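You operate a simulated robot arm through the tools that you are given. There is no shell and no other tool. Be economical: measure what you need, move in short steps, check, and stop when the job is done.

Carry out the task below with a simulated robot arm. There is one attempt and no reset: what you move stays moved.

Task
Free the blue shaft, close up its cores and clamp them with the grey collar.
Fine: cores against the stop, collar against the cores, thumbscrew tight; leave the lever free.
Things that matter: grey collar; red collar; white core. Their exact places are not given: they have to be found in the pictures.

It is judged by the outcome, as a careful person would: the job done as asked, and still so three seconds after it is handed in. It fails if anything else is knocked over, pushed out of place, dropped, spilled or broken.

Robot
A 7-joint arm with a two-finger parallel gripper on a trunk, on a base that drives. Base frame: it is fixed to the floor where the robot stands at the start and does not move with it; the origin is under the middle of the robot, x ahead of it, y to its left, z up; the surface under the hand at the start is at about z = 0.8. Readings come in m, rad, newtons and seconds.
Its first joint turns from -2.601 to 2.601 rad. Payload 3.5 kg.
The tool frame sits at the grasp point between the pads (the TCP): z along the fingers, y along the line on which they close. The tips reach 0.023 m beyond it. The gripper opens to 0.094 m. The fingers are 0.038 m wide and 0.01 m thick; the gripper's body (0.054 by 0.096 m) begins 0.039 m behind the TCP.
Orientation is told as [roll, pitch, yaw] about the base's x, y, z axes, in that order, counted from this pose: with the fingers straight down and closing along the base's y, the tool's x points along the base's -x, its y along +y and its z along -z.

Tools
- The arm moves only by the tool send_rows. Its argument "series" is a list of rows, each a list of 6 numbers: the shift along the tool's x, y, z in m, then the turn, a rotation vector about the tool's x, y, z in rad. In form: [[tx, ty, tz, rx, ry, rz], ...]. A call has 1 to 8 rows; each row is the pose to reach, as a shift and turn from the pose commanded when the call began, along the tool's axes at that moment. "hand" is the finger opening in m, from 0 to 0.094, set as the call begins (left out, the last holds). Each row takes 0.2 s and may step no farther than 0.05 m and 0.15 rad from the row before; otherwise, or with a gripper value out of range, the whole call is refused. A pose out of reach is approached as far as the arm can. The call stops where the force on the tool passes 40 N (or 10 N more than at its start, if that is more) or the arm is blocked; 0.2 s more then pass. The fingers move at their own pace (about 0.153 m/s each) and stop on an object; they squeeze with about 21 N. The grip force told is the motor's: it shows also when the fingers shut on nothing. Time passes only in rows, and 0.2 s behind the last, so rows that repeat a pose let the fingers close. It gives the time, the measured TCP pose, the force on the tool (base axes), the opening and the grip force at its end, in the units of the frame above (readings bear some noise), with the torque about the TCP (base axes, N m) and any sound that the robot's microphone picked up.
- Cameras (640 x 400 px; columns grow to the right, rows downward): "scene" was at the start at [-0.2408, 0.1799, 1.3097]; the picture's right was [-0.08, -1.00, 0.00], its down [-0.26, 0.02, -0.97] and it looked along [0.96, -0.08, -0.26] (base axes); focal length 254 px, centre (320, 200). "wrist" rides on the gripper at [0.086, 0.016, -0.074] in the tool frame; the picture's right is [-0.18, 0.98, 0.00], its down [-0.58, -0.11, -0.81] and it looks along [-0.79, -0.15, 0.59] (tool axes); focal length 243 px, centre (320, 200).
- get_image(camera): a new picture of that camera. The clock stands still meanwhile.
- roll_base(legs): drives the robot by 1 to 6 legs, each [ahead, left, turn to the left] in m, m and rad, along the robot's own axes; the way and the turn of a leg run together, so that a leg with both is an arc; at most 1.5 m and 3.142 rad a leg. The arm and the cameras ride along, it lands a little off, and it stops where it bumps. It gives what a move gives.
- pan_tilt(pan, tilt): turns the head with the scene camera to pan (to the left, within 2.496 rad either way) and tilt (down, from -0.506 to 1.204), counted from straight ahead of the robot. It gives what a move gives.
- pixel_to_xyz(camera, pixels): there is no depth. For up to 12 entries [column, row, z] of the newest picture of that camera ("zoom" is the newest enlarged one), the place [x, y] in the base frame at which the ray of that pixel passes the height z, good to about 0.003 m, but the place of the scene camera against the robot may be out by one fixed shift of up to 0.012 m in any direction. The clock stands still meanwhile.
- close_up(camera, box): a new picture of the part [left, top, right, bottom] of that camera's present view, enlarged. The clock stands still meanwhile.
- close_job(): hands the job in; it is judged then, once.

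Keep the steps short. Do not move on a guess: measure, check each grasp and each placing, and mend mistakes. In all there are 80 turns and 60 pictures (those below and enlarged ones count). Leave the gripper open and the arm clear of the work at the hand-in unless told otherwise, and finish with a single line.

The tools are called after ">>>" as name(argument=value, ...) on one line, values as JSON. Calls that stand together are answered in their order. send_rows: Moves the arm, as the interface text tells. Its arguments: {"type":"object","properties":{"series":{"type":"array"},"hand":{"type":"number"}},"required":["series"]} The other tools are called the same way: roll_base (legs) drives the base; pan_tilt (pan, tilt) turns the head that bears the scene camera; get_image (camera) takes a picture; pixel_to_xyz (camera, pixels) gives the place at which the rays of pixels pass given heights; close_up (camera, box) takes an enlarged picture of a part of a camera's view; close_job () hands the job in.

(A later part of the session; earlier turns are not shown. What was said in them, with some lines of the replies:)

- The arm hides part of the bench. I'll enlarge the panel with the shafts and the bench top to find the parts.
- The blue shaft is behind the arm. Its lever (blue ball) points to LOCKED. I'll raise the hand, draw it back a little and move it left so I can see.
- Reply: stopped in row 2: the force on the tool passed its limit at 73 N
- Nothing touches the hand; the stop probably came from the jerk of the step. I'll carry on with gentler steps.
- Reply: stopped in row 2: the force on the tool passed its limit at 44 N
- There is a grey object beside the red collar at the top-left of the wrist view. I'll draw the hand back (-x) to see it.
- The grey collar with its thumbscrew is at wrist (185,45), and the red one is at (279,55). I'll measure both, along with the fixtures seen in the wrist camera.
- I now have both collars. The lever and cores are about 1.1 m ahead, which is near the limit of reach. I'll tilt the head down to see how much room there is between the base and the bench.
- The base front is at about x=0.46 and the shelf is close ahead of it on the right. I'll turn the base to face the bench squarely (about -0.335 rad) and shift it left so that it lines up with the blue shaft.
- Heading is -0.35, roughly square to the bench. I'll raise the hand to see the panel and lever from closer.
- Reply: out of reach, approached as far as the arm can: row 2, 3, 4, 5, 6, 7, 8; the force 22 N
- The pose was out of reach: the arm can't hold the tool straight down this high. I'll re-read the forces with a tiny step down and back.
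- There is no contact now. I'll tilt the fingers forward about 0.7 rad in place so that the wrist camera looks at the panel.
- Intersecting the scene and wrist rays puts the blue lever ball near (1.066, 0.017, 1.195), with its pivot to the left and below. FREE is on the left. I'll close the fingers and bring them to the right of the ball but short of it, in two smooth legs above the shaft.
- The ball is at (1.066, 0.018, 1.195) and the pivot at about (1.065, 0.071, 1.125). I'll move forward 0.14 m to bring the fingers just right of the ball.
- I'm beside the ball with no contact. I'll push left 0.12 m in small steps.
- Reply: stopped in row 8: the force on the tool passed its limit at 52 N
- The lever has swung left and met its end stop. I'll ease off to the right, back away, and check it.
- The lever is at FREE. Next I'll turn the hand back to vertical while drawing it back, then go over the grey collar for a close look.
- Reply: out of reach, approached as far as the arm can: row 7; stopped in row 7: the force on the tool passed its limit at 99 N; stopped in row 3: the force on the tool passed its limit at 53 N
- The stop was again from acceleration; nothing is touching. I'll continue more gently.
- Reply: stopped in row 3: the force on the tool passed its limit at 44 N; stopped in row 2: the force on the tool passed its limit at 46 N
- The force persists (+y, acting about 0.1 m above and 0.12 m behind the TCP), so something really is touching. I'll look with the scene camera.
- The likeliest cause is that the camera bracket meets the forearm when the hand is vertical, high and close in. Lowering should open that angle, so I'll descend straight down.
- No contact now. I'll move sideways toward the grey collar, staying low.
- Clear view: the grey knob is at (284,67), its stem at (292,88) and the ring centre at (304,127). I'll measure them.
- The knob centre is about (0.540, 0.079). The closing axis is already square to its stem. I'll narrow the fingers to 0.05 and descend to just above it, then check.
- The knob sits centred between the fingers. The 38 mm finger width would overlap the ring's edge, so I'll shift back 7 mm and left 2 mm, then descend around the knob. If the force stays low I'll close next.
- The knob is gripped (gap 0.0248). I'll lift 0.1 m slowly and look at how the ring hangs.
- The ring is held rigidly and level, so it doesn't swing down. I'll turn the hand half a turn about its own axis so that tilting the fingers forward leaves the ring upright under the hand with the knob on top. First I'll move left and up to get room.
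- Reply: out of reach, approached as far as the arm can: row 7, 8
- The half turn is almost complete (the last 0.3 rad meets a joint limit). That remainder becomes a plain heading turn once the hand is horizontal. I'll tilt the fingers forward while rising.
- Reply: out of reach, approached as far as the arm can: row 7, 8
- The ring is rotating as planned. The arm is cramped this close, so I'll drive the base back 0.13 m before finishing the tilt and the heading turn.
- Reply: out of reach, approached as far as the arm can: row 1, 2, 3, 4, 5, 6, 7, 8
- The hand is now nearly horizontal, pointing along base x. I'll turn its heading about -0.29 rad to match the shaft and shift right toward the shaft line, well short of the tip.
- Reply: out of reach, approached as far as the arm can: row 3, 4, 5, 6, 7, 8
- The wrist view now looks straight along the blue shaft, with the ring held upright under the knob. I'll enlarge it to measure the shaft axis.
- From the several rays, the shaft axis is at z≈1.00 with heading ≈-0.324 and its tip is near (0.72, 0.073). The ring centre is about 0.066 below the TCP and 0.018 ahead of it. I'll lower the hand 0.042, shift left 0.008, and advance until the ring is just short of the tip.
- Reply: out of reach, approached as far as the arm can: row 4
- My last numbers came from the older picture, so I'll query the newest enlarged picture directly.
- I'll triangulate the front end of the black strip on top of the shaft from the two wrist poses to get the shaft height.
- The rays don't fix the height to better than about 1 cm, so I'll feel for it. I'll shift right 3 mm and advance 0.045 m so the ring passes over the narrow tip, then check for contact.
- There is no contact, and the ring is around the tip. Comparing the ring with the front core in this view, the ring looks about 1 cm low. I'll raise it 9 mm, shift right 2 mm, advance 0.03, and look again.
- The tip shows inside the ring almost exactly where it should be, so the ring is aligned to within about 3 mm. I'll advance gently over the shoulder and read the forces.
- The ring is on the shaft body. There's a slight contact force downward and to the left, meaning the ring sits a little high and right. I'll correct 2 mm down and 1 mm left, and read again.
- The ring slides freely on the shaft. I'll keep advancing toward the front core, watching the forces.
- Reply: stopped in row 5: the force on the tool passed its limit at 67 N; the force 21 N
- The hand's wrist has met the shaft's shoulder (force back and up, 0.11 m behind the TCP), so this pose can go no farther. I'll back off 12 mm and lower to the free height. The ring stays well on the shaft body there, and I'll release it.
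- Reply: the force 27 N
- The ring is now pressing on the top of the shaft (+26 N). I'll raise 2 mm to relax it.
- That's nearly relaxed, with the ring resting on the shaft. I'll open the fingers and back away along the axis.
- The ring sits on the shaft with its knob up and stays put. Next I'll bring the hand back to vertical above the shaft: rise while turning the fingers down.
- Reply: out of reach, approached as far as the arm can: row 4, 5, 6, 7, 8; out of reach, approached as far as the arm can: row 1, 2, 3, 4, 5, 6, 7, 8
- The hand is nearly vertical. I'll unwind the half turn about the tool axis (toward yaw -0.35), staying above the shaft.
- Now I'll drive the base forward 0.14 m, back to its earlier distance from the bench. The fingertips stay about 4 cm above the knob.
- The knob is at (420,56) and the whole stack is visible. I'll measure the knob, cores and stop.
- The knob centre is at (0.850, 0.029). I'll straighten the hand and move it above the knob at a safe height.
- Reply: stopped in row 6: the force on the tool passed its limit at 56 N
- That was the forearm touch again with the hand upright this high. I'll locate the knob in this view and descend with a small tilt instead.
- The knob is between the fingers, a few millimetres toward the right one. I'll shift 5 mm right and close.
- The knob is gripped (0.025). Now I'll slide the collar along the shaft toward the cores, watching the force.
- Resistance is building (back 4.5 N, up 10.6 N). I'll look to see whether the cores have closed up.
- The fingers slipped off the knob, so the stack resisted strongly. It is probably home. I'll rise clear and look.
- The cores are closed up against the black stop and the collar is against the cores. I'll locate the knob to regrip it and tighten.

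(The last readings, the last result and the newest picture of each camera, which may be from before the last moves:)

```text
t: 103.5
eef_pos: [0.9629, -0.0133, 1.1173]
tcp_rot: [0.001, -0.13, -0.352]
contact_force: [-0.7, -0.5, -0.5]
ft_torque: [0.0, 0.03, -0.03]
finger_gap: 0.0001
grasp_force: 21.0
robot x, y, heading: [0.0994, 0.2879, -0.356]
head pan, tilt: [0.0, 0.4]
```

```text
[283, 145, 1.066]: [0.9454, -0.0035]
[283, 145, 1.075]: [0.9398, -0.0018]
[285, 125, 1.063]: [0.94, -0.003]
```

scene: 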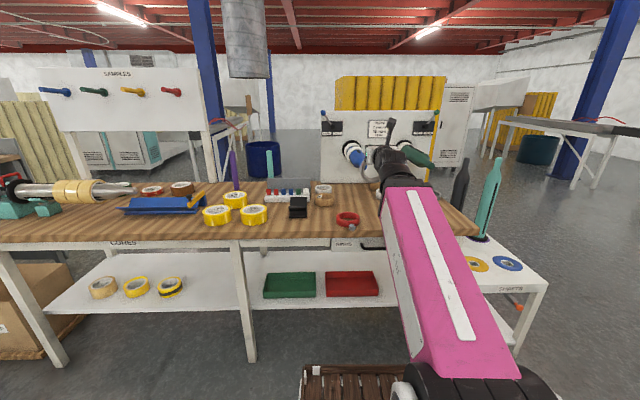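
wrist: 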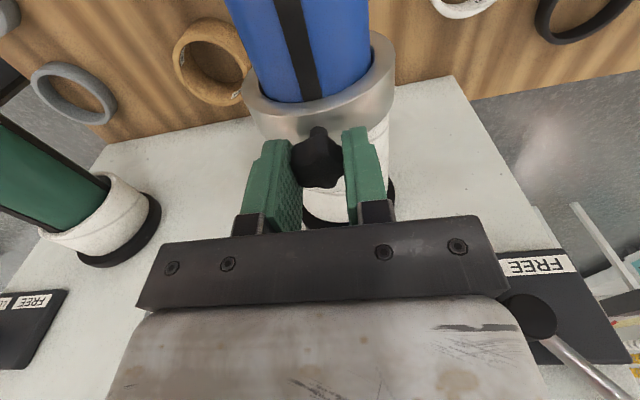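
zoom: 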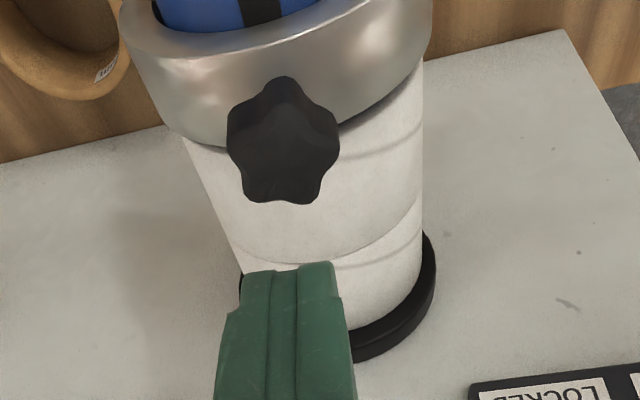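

The knob is about at (0.947, -0.007). I'll open to 0.05, move above it and descend.

>>> send_rows(series=[[0.004, 0, 0, 0, 0.0, 0], [0.01, 0, -0.001, 0, 0.0, 0], [0.015, 0, -0.002, 0, 0.0, 0], [0.017, 0, -0.002, 0, 0.0, 0], [0.017, 0, -0.002, 0, 0, 0]], hand=0.055)

>>> send_rows(series=[[0, 0, 0.003, 0, 0.01, 0], [0.001, 0, 0.009, 0, 0.03, 0], [0.002, 0, 0.017, 0, 0.05, 0], [0.004, 0, 0.025, 0, 0.08, 0], [0.005, 0, 0.032, 0, 0.1, 0], [0.005, 0, 0.0365, 0, 0.12, 0]])

>>> send_rows(series=[[0, 0, 0, 0, 0, 0], [0, 0, 0, 0, 0, 0], [0, 0, 0, 0, 0, 0]], hand=0)

```text
t: 104.7
eef_pos: [0.9441, -0.0042, 1.1187]
tcp_rot: [0.003, -0.125, -0.353]
contact_force: [-0.2, -0.2, 0.2]
ft_torque: [0.02, 0.03, 0.01]
finger_gap: 0.0551
grasp_force: 0.1
robot x, y, heading: [0.1008, 0.29, -0.353]
head pan, tilt: [0.0, 0.4]
```

```text
t: 106.1
eef_pos: [0.9449, -0.0053, 1.0823]
tcp_rot: [0.002, -0.006, -0.352]
contact_force: [0.4, 0.5, 0.6]
ft_torque: [0.03, 0.02, 0.0]
finger_gap: 0.0547
grasp_force: 0.0
robot x, y, heading: [0.0941, 0.2897, -0.35]
head pan, tilt: [0.0, 0.4]
```

```text
t: 106.9
eef_pos: [0.9455, -0.0055, 1.0821]
tcp_rot: [0.002, -0.008, -0.354]
contact_force: [-0.7, -3.7, 1.0]
ft_torque: [-0.22, 0.06, 0.03]
finger_gap: 0.0248
grasp_force: 21.2
robot x, y, heading: [0.0965, 0.2878, -0.349]
head pan, tilt: [0.0, 0.4]
```

The knob is gripped again. I'll press forward lightly and turn clockwise seen from above (yaw decreasing), reading the torque.

>>> send_rows(series=[[-0.001, -0.001, 0, 0, 0, 0.02], [-0.003, -0.002, 0, 0, 0, 0.07], [-0.003, -0.002, 0, 0, 0, 0.15], [-0.003, -0.002, 0, 0, 0, 0.25], [-0.003, -0.002, 0, 0, 0, 0.37], [-0.003, -0.002, 0, 0, 0, 0.49], [-0.003, -0.002, 0, 0, 0, 0.6], [-0.003, -0.002, 0, 0, 0, 0.7]])

```text
t: 108.7
eef_pos: [0.9466, -0.009, 1.0818]
tcp_rot: [0.005, -0.006, -1.055]
contact_force: [-4.7, -10.0, 7.2]
ft_torque: [-0.65, 0.24, 0.05]
finger_gap: 0.0246
grasp_force: 21.0
robot x, y, heading: [0.0964, 0.2893, -0.353]
head pan, tilt: [0.0, 0.4]
```

There's little resistance yet. I'll continue clockwise, easing 2 mm right to relax the side force.

>>> send_rows(series=[[-0.001, 0, 0, 0, 0, 0.03], [-0.002, -0.001, 0, 0, 0, 0.1], [-0.002, -0.001, 0, 0, 0, 0.2], [-0.002, -0.001, 0, 0, 0, 0.32], [-0.002, -0.001, 0, 0, 0, 0.45], [-0.002, -0.001, 0, 0, 0, 0.58], [-0.002, -0.001, 0, 0, 0, 0.7], [-0.002, -0.001, 0, 0, 0, 0.8]])

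>>> send_rows(series=[[0, 0, 0, 0, 0, 0.03], [0, 0, 0, 0, 0, 0.1], [0, 0, 0, 0, 0, 0.2], [0, 0, 0, 0, 0, 0.32], [0, 0, 0, 0, 0, 0.45], [0, 0, 0, 0, 0, 0.58], [0, 0, 0, 0, 0, 0.7], [0, 0, 0, 0, 0, 0.8]])

```text
t: 110.5
eef_pos: [0.9456, -0.0113, 1.0805]
tcp_rot: [0.009, 0.003, -1.854]
contact_force: [-10.9, -1.0, 15.7]
ft_torque: [-0.18, 0.3, 0.06]
finger_gap: 0.025
grasp_force: 20.8
robot x, y, heading: [0.0966, 0.2884, -0.352]
head pan, tilt: [0.0, 0.4]
```

```text
t: 112.3
eef_pos: [0.9476, -0.0096, 1.0825]
tcp_rot: [0.001, 0.007, -2.653]
contact_force: [-18.3, 10.6, 0.5]
ft_torque: [0.39, 0.79, 0.02]
finger_gap: 0.0252
grasp_force: 21.1
robot x, y, heading: [0.0989, 0.2906, -0.354]
head pan, tilt: [0.0, 0.4]
```

The knob has turned about 2.3 rad with little torque, so it needs more. I'll open, rotate back around the knob, and regrip.

>>> send_rows(series=[[0, 0, 0, 0, 0, 0], [0, 0, 0, 0, 0, 0]], hand=0.055)

>>> send_rows(series=[[0, 0, 0, 0, 0, -0.03], [0, 0, 0, 0, 0, -0.1], [0, 0, 0, 0, 0, -0.2], [0, 0, 0, 0, 0, -0.33], [0, 0, 0, 0, 0, -0.47], [0, 0, 0, 0, 0, -0.6], [0, 0, 0, 0, 0, -0.73], [0, 0, 0, 0, 0, -0.83]])

>>> send_rows(series=[[0, 0, 0, 0, 0, -0.03], [0, 0, 0, 0, 0, -0.1], [0, 0, 0, 0, 0, -0.2], [0, 0, 0, 0, 0, -0.33], [0, 0, 0, 0, 0, -0.47], [0, 0, 0, 0, 0, -0.6], [0, 0, 0, 0, 0, -0.73], [0, 0, 0, 0, 0, -0.83]])

>>> send_rows(series=[[0, 0, 0, 0, 0, -0.03], [0, 0, 0, 0, 0, -0.1], [0, 0, 0, 0, 0, -0.2], [0, 0, 0, 0, 0, -0.33], [0, 0, 0, 0, 0, -0.47], [0, 0, 0, 0, 0, -0.6], [0, 0, 0, 0, 0, -0.73], [0, 0, 0, 0, 0, -0.83]])

>>> send_rows(series=[[0, 0, 0, 0, 0, -0.03], [0, 0, 0, 0, 0, -0.1], [0, 0, 0, 0, 0, -0.2], [0, 0, 0, 0, 0, -0.31], [0, 0, 0, 0, 0, -0.4], [0, 0, 0, 0, 0, -0.47], [0, 0, 0, 0, 0, -0.51]])

```text
t: 112.9
eef_pos: [0.9492, -0.0117, 1.0817]
tcp_rot: [0.005, 0.008, -2.652]
contact_force: [0.1, 0.0, 0.3]
ft_torque: [-0.02, 0.0, 0.03]
finger_gap: 0.0551
grasp_force: 0.2
robot x, y, heading: [0.1007, 0.2932, -0.354]
head pan, tilt: [0.0, 0.4]
```

```text
t: 114.7
eef_pos: [0.9465, -0.0105, 1.0819]
tcp_rot: [0.007, 0.002, -1.82]
contact_force: [0.0, 0.0, 1.7]
ft_torque: [0.05, -0.01, 0.02]
finger_gap: 0.0548
grasp_force: 0.0
robot x, y, heading: [0.0978, 0.2883, -0.354]
head pan, tilt: [0.0, 0.4]
```

```text
t: 116.5
eef_pos: [0.949, -0.0114, 1.0818]
tcp_rot: [0.007, -0.005, -0.989]
contact_force: [0.1, 1.1, -0.2]
ft_torque: [0.04, 0.0, -0.02]
finger_gap: 0.055
grasp_force: 0.2
robot x, y, heading: [0.0989, 0.2883, -0.349]
head pan, tilt: [0.0, 0.4]
```

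```text
t: 118.3
eef_pos: [0.9469, -0.0107, 1.0832]
tcp_rot: [0.001, -0.009, -0.161]
contact_force: [0.0, -0.2, -0.3]
ft_torque: [0.0, 0.0, 0.01]
finger_gap: 0.055
grasp_force: 0.1
robot x, y, heading: [0.0981, 0.2884, -0.352]
head pan, tilt: [0.0, 0.4]
```

```text
t: 119.9
eef_pos: [0.9465, -0.0119, 1.0821]
tcp_rot: [-0.005, -0.009, 0.349]
contact_force: [0.1, 0.5, -0.2]
ft_torque: [0.02, 0.04, 0.0]
finger_gap: 0.0546
grasp_force: 0.3
robot x, y, heading: [0.1021, 0.29, -0.352]
head pan, tilt: [0.0, 0.4]
```

Next I'll re-centre, close and turn clockwise again.

>>> send_rows(series=[[0.0015, 0.002, 0, 0, 0, 0], [0.0027, 0.0042, 0, 0, 0, 0]])

>>> send_rows(series=[[0, 0, 0, 0, 0, 0], [0, 0, 0, 0, 0, 0], [0, 0, 0, 0, 0, 0]], hand=0)

>>> send_rows(series=[[0, 0, 0, 0, 0, 0.03], [0, 0, 0, 0, 0, 0.1], [0, 0, 0, 0, 0, 0.2], [0, 0, 0, 0, 0, 0.33], [0, 0, 0, 0, 0, 0.47], [0, 0, 0, 0, 0, 0.6], [0, 0, 0, 0, 0, 0.73], [0, 0, 0, 0, 0, 0.83]])

>>> send_rows(series=[[0, 0, 0, 0, 0, 0.03], [0, 0, 0, 0, 0, 0.1], [0, 0, 0, 0, 0, 0.2], [0, 0, 0, 0, 0, 0.33], [0, 0, 0, 0, 0, 0.47], [0, 0, 0, 0, 0, 0.6], [0, 0, 0, 0, 0, 0.73], [0, 0, 0, 0, 0, 0.83]])

>>> send_rows(series=[[0, 0, 0, 0, 0, 0.03], [0, 0, 0, 0, 0, 0.1], [0, 0, 0, 0, 0, 0.2], [0, 0, 0, 0, 0, 0.33], [0, 0, 0, 0, 0, 0.47], [0, 0, 0, 0, 0, 0.6], [0, 0, 0, 0, 0, 0.73], [0, 0, 0, 0, 0, 0.83]])

```text
t: 120.5
eef_pos: [0.9433, -0.0085, 1.0826]
tcp_rot: [-0.004, -0.007, 0.347]
contact_force: [0.9, 0.2, -0.3]
ft_torque: [0.01, -0.02, 0.01]
finger_gap: 0.055
grasp_force: 0.0
robot x, y, heading: [0.1023, 0.2887, -0.356]
head pan, tilt: [0.0, 0.4]
```

```text
t: 121.3
eef_pos: [0.9427, -0.0071, 1.082]
tcp_rot: [-0.004, -0.006, 0.347]
contact_force: [-0.5, -0.6, 1.6]
ft_torque: [0.03, -0.02, 0.0]
finger_gap: 0.0249
grasp_force: 20.9
robot x, y, heading: [0.099, 0.2929, -0.355]
head pan, tilt: [0.0, 0.4]
```

```text
t: 123.1
eef_pos: [0.9433, -0.0073, 1.0826]
tcp_rot: [0.003, -0.009, -0.486]
contact_force: [1.1, 7.9, 8.1]
ft_torque: [0.28, -0.03, 0.32]
finger_gap: 0.0249
grasp_force: 21.3
robot x, y, heading: [0.0962, 0.2893, -0.351]
head pan, tilt: [0.0, 0.4]
```

```text
t: 124.9
eef_pos: [0.944, -0.007, 1.0818]
tcp_rot: [0.009, -0.003, -1.315]
contact_force: [12.6, 8.9, 1.9]
ft_torque: [0.31, -0.35, 0.22]
finger_gap: 0.0257
grasp_force: 21.3
robot x, y, heading: [0.0995, 0.2876, -0.351]
head pan, tilt: [0.0, 0.4]
```

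```text
t: 126.7
eef_pos: [0.9432, -0.0087, 1.0813]
tcp_rot: [0.007, 0.003, -2.148]
contact_force: [17.6, -2.7, 0.7]
ft_torque: [-0.18, -0.2, 0.06]
finger_gap: 0.025
grasp_force: 20.7
robot x, y, heading: [0.0995, 0.2903, -0.355]
head pan, tilt: [0.0, 0.4]
```

The torque rose to about 0.3 N·m and then fell as the fingers slipped round the lobes, so it's likely tight. I'll open, turn back 1 rad, re-centre and confirm with a short turn.

>>> send_rows(series=[[0, 0, 0, 0, 0, 0], [0, 0, 0, 0, 0, 0]], hand=0.055)

>>> send_rows(series=[[0, 0, 0, 0, 0, -0.03], [0, 0, 0, 0, 0, -0.1], [0, 0, 0, 0, 0, -0.2], [0, 0, 0, 0, 0, -0.33], [0, 0, 0, 0, 0, -0.47], [0, 0, 0, 0, 0, -0.6], [0, 0, 0, 0, 0, -0.73], [0, 0, 0, 0, 0, -0.83]])

>>> send_rows(series=[[0, 0, 0, 0, 0, -0.03], [0, 0, 0, 0, 0, -0.1], [0, 0, 0, 0, 0, -0.2], [0, 0, 0, 0, 0, -0.33], [0, 0, 0, 0, 0, -0.47], [0, 0, 0, 0, 0, -0.6], [0, 0, 0, 0, 0, -0.73], [0, 0, 0, 0, 0, -0.83]])

>>> close_up(camera="wrist", box=[200, 20, 460, 220])

```text
t: 127.3
eef_pos: [0.9423, -0.0087, 1.0832]
tcp_rot: [0.006, 0.002, -2.142]
contact_force: [0.1, -0.1, -1.0]
ft_torque: [0.0, 0.01, 0.05]
finger_gap: 0.055
grasp_force: 0.1
robot x, y, heading: [0.0965, 0.2875, -0.35]
head pan, tilt: [0.0, 0.4]
```

```text
t: 129.1
eef_pos: [0.9423, -0.0089, 1.081]
tcp_rot: [0.006, -0.003, -1.31]
contact_force: [-0.1, 0.7, -0.7]
ft_torque: [0.03, 0.02, 0.0]
finger_gap: 0.0552
grasp_force: 0.1
robot x, y, heading: [0.0996, 0.2918, -0.358]
head pan, tilt: [0.0, 0.4]
```

```text
t: 130.9
eef_pos: [0.9434, -0.0065, 1.0821]
tcp_rot: [0.004, -0.006, -0.481]
contact_force: [-0.1, -0.7, -0.7]
ft_torque: [-0.01, 0.02, -0.01]
finger_gap: 0.055
grasp_force: 0.0
robot x, y, heading: [0.0991, 0.288, -0.355]
head pan, tilt: [0.0, 0.4]
```

```text
2.00 times, centred on (330, 120) of wrist
```

zoom: 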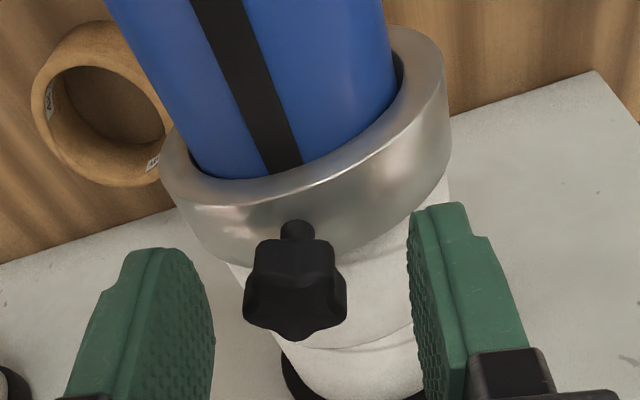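

The collar is still tight against the cores. I'll shift 3 mm forward, regrip, and turn again with small readings.

>>> send_rows(series=[[-0.0015, -0.0005, 0, 0, 0, 0], [-0.003, -0.001, 0, 0, 0, 0]])

>>> send_rows(series=[[0, 0, 0, 0, 0, 0], [0, 0, 0, 0, 0, 0], [0, 0, 0, 0, 0, 0]], hand=0)

>>> send_rows(series=[[0, 0, 0, 0, 0, 0.04], [0, 0, 0, 0, 0, 0.1], [0, 0, 0, 0, 0, 0.17], [0, 0, 0, 0, 0, 0.25]])

>>> send_rows(series=[[0, 0, 0, 0, 0, 0.04], [0, 0, 0, 0, 0, 0.1], [0, 0, 0, 0, 0, 0.17], [0, 0, 0, 0, 0, 0.25]])

>>> send_rows(series=[[0, 0, 0, 0, 0, 0.04], [0, 0, 0, 0, 0, 0.1], [0, 0, 0, 0, 0, 0.17], [0, 0, 0, 0, 0, 0.25]])

```text
t: 131.5
eef_pos: [0.9444, -0.0094, 1.0806]
tcp_rot: [0.004, -0.006, -0.482]
contact_force: [0.2, -0.5, 0.6]
ft_torque: [-0.03, 0.0, -0.01]
finger_gap: 0.0552
grasp_force: 0.0
robot x, y, heading: [0.0996, 0.2908, -0.351]
head pan, tilt: [0.0, 0.4]
```

```text
t: 132.3
eef_pos: [0.9463, -0.0103, 1.0827]
tcp_rot: [0.003, -0.008, -0.482]
contact_force: [2.4, 2.1, 0.8]
ft_torque: [0.26, 0.08, 0.1]
finger_gap: 0.0253
grasp_force: 21.1
robot x, y, heading: [0.0988, 0.2895, -0.356]
head pan, tilt: [0.0, 0.4]
```

```text
t: 133.3
eef_pos: [0.9457, -0.0096, 1.0814]
tcp_rot: [0.006, -0.006, -0.732]
contact_force: [1.7, 5.6, 0.2]
ft_torque: [0.36, 0.01, 0.18]
finger_gap: 0.0255
grasp_force: 20.6
robot x, y, heading: [0.0973, 0.2879, -0.347]
head pan, tilt: [0.0, 0.4]
```

```text
t: 134.3
eef_pos: [0.9466, -0.0101, 1.0826]
tcp_rot: [0.009, -0.006, -0.982]
contact_force: [0.6, 2.3, 7.4]
ft_torque: [0.25, -0.04, 0.22]
finger_gap: 0.0246
grasp_force: 20.6
robot x, y, heading: [0.099, 0.2893, -0.356]
head pan, tilt: [0.0, 0.4]
```

```text
t: 135.3
eef_pos: [0.9463, -0.0107, 1.0814]
tcp_rot: [0.009, -0.003, -1.235]
contact_force: [1.7, 2.3, 4.9]
ft_torque: [0.04, -0.12, 0.23]
finger_gap: 0.0258
grasp_force: 20.6
robot x, y, heading: [0.0981, 0.2879, -0.354]
head pan, tilt: [0.0, 0.4]
```

The torque stays at about 0.22 N·m with the fingers slipping on the lobes, far above the free-running 0.05. The collar also held against a 17 N pull. It's tight. I'll open, rise clear and drive the base back.

>>> send_rows(series=[[0, 0, 0, 0, 0, 0], [0, 0, 0, 0, 0, 0]], hand=0.07)

>>> send_rows(series=[[0, 0, -0.003, 0, 0, 0], [0, 0, -0.009, 0, 0, 0], [0, 0, -0.017, 0, 0, 0], [0, 0, -0.026, 0, 0, 0], [0, 0, -0.035, 0, 0, 0], [0, 0, -0.043, 0, 0, 0], [0, 0, -0.048, 0, 0, 0]])

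```text
t: 135.9
eef_pos: [0.9465, -0.0099, 1.0816]
tcp_rot: [0.008, -0.004, -1.233]
contact_force: [-0.1, 0.2, -0.1]
ft_torque: [-0.02, 0.0, -0.05]
finger_gap: 0.07
grasp_force: 0.1
robot x, y, heading: [0.0979, 0.2902, -0.354]
head pan, tilt: [0.0, 0.4]
```

```text
t: 137.5
eef_pos: [0.9458, -0.0096, 1.13]
tcp_rot: [0.008, -0.004, -1.232]
contact_force: [0.1, -0.3, -0.1]
ft_torque: [0.03, 0.0, 0.01]
finger_gap: 0.0702
grasp_force: 0.1
robot x, y, heading: [0.0984, 0.2889, -0.351]
head pan, tilt: [0.0, 0.4]
5 turns are left
```

>>> roll_base(legs=[[-0.4, 0, 0]])

>>> close_up(camera="scene", box=[300, 90, 420, 190])

```text
t: 140.0
eef_pos: [0.5673, 0.1308, 1.1297]
tcp_rot: [0.008, -0.004, -1.229]
contact_force: [0.5, 1.7, -0.4]
ft_torque: [0.0, 0.04, 0.04]
finger_gap: 0.0698
grasp_force: 0.0
robot x, y, heading: [-0.2782, 0.4272, -0.351]
head pan, tilt: [0.0, 0.4]
```

```text
4.00 times, centred on (360, 140) of scene
4 turns are left
```

zoom: 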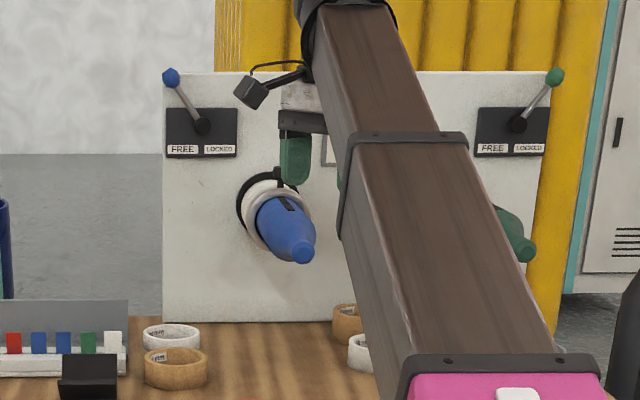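

The blue lever points to FREE. The cores are closed up with the grey collar against them and its knob tight, and the arm is clear with the gripper open. I'm handing in the job.

>>> close_job()

```text
The job is handed in.
```

The blue shaft is freed, its cores are pushed up to the stop, and the grey collar is tightened against them, with the lever left at FREE.
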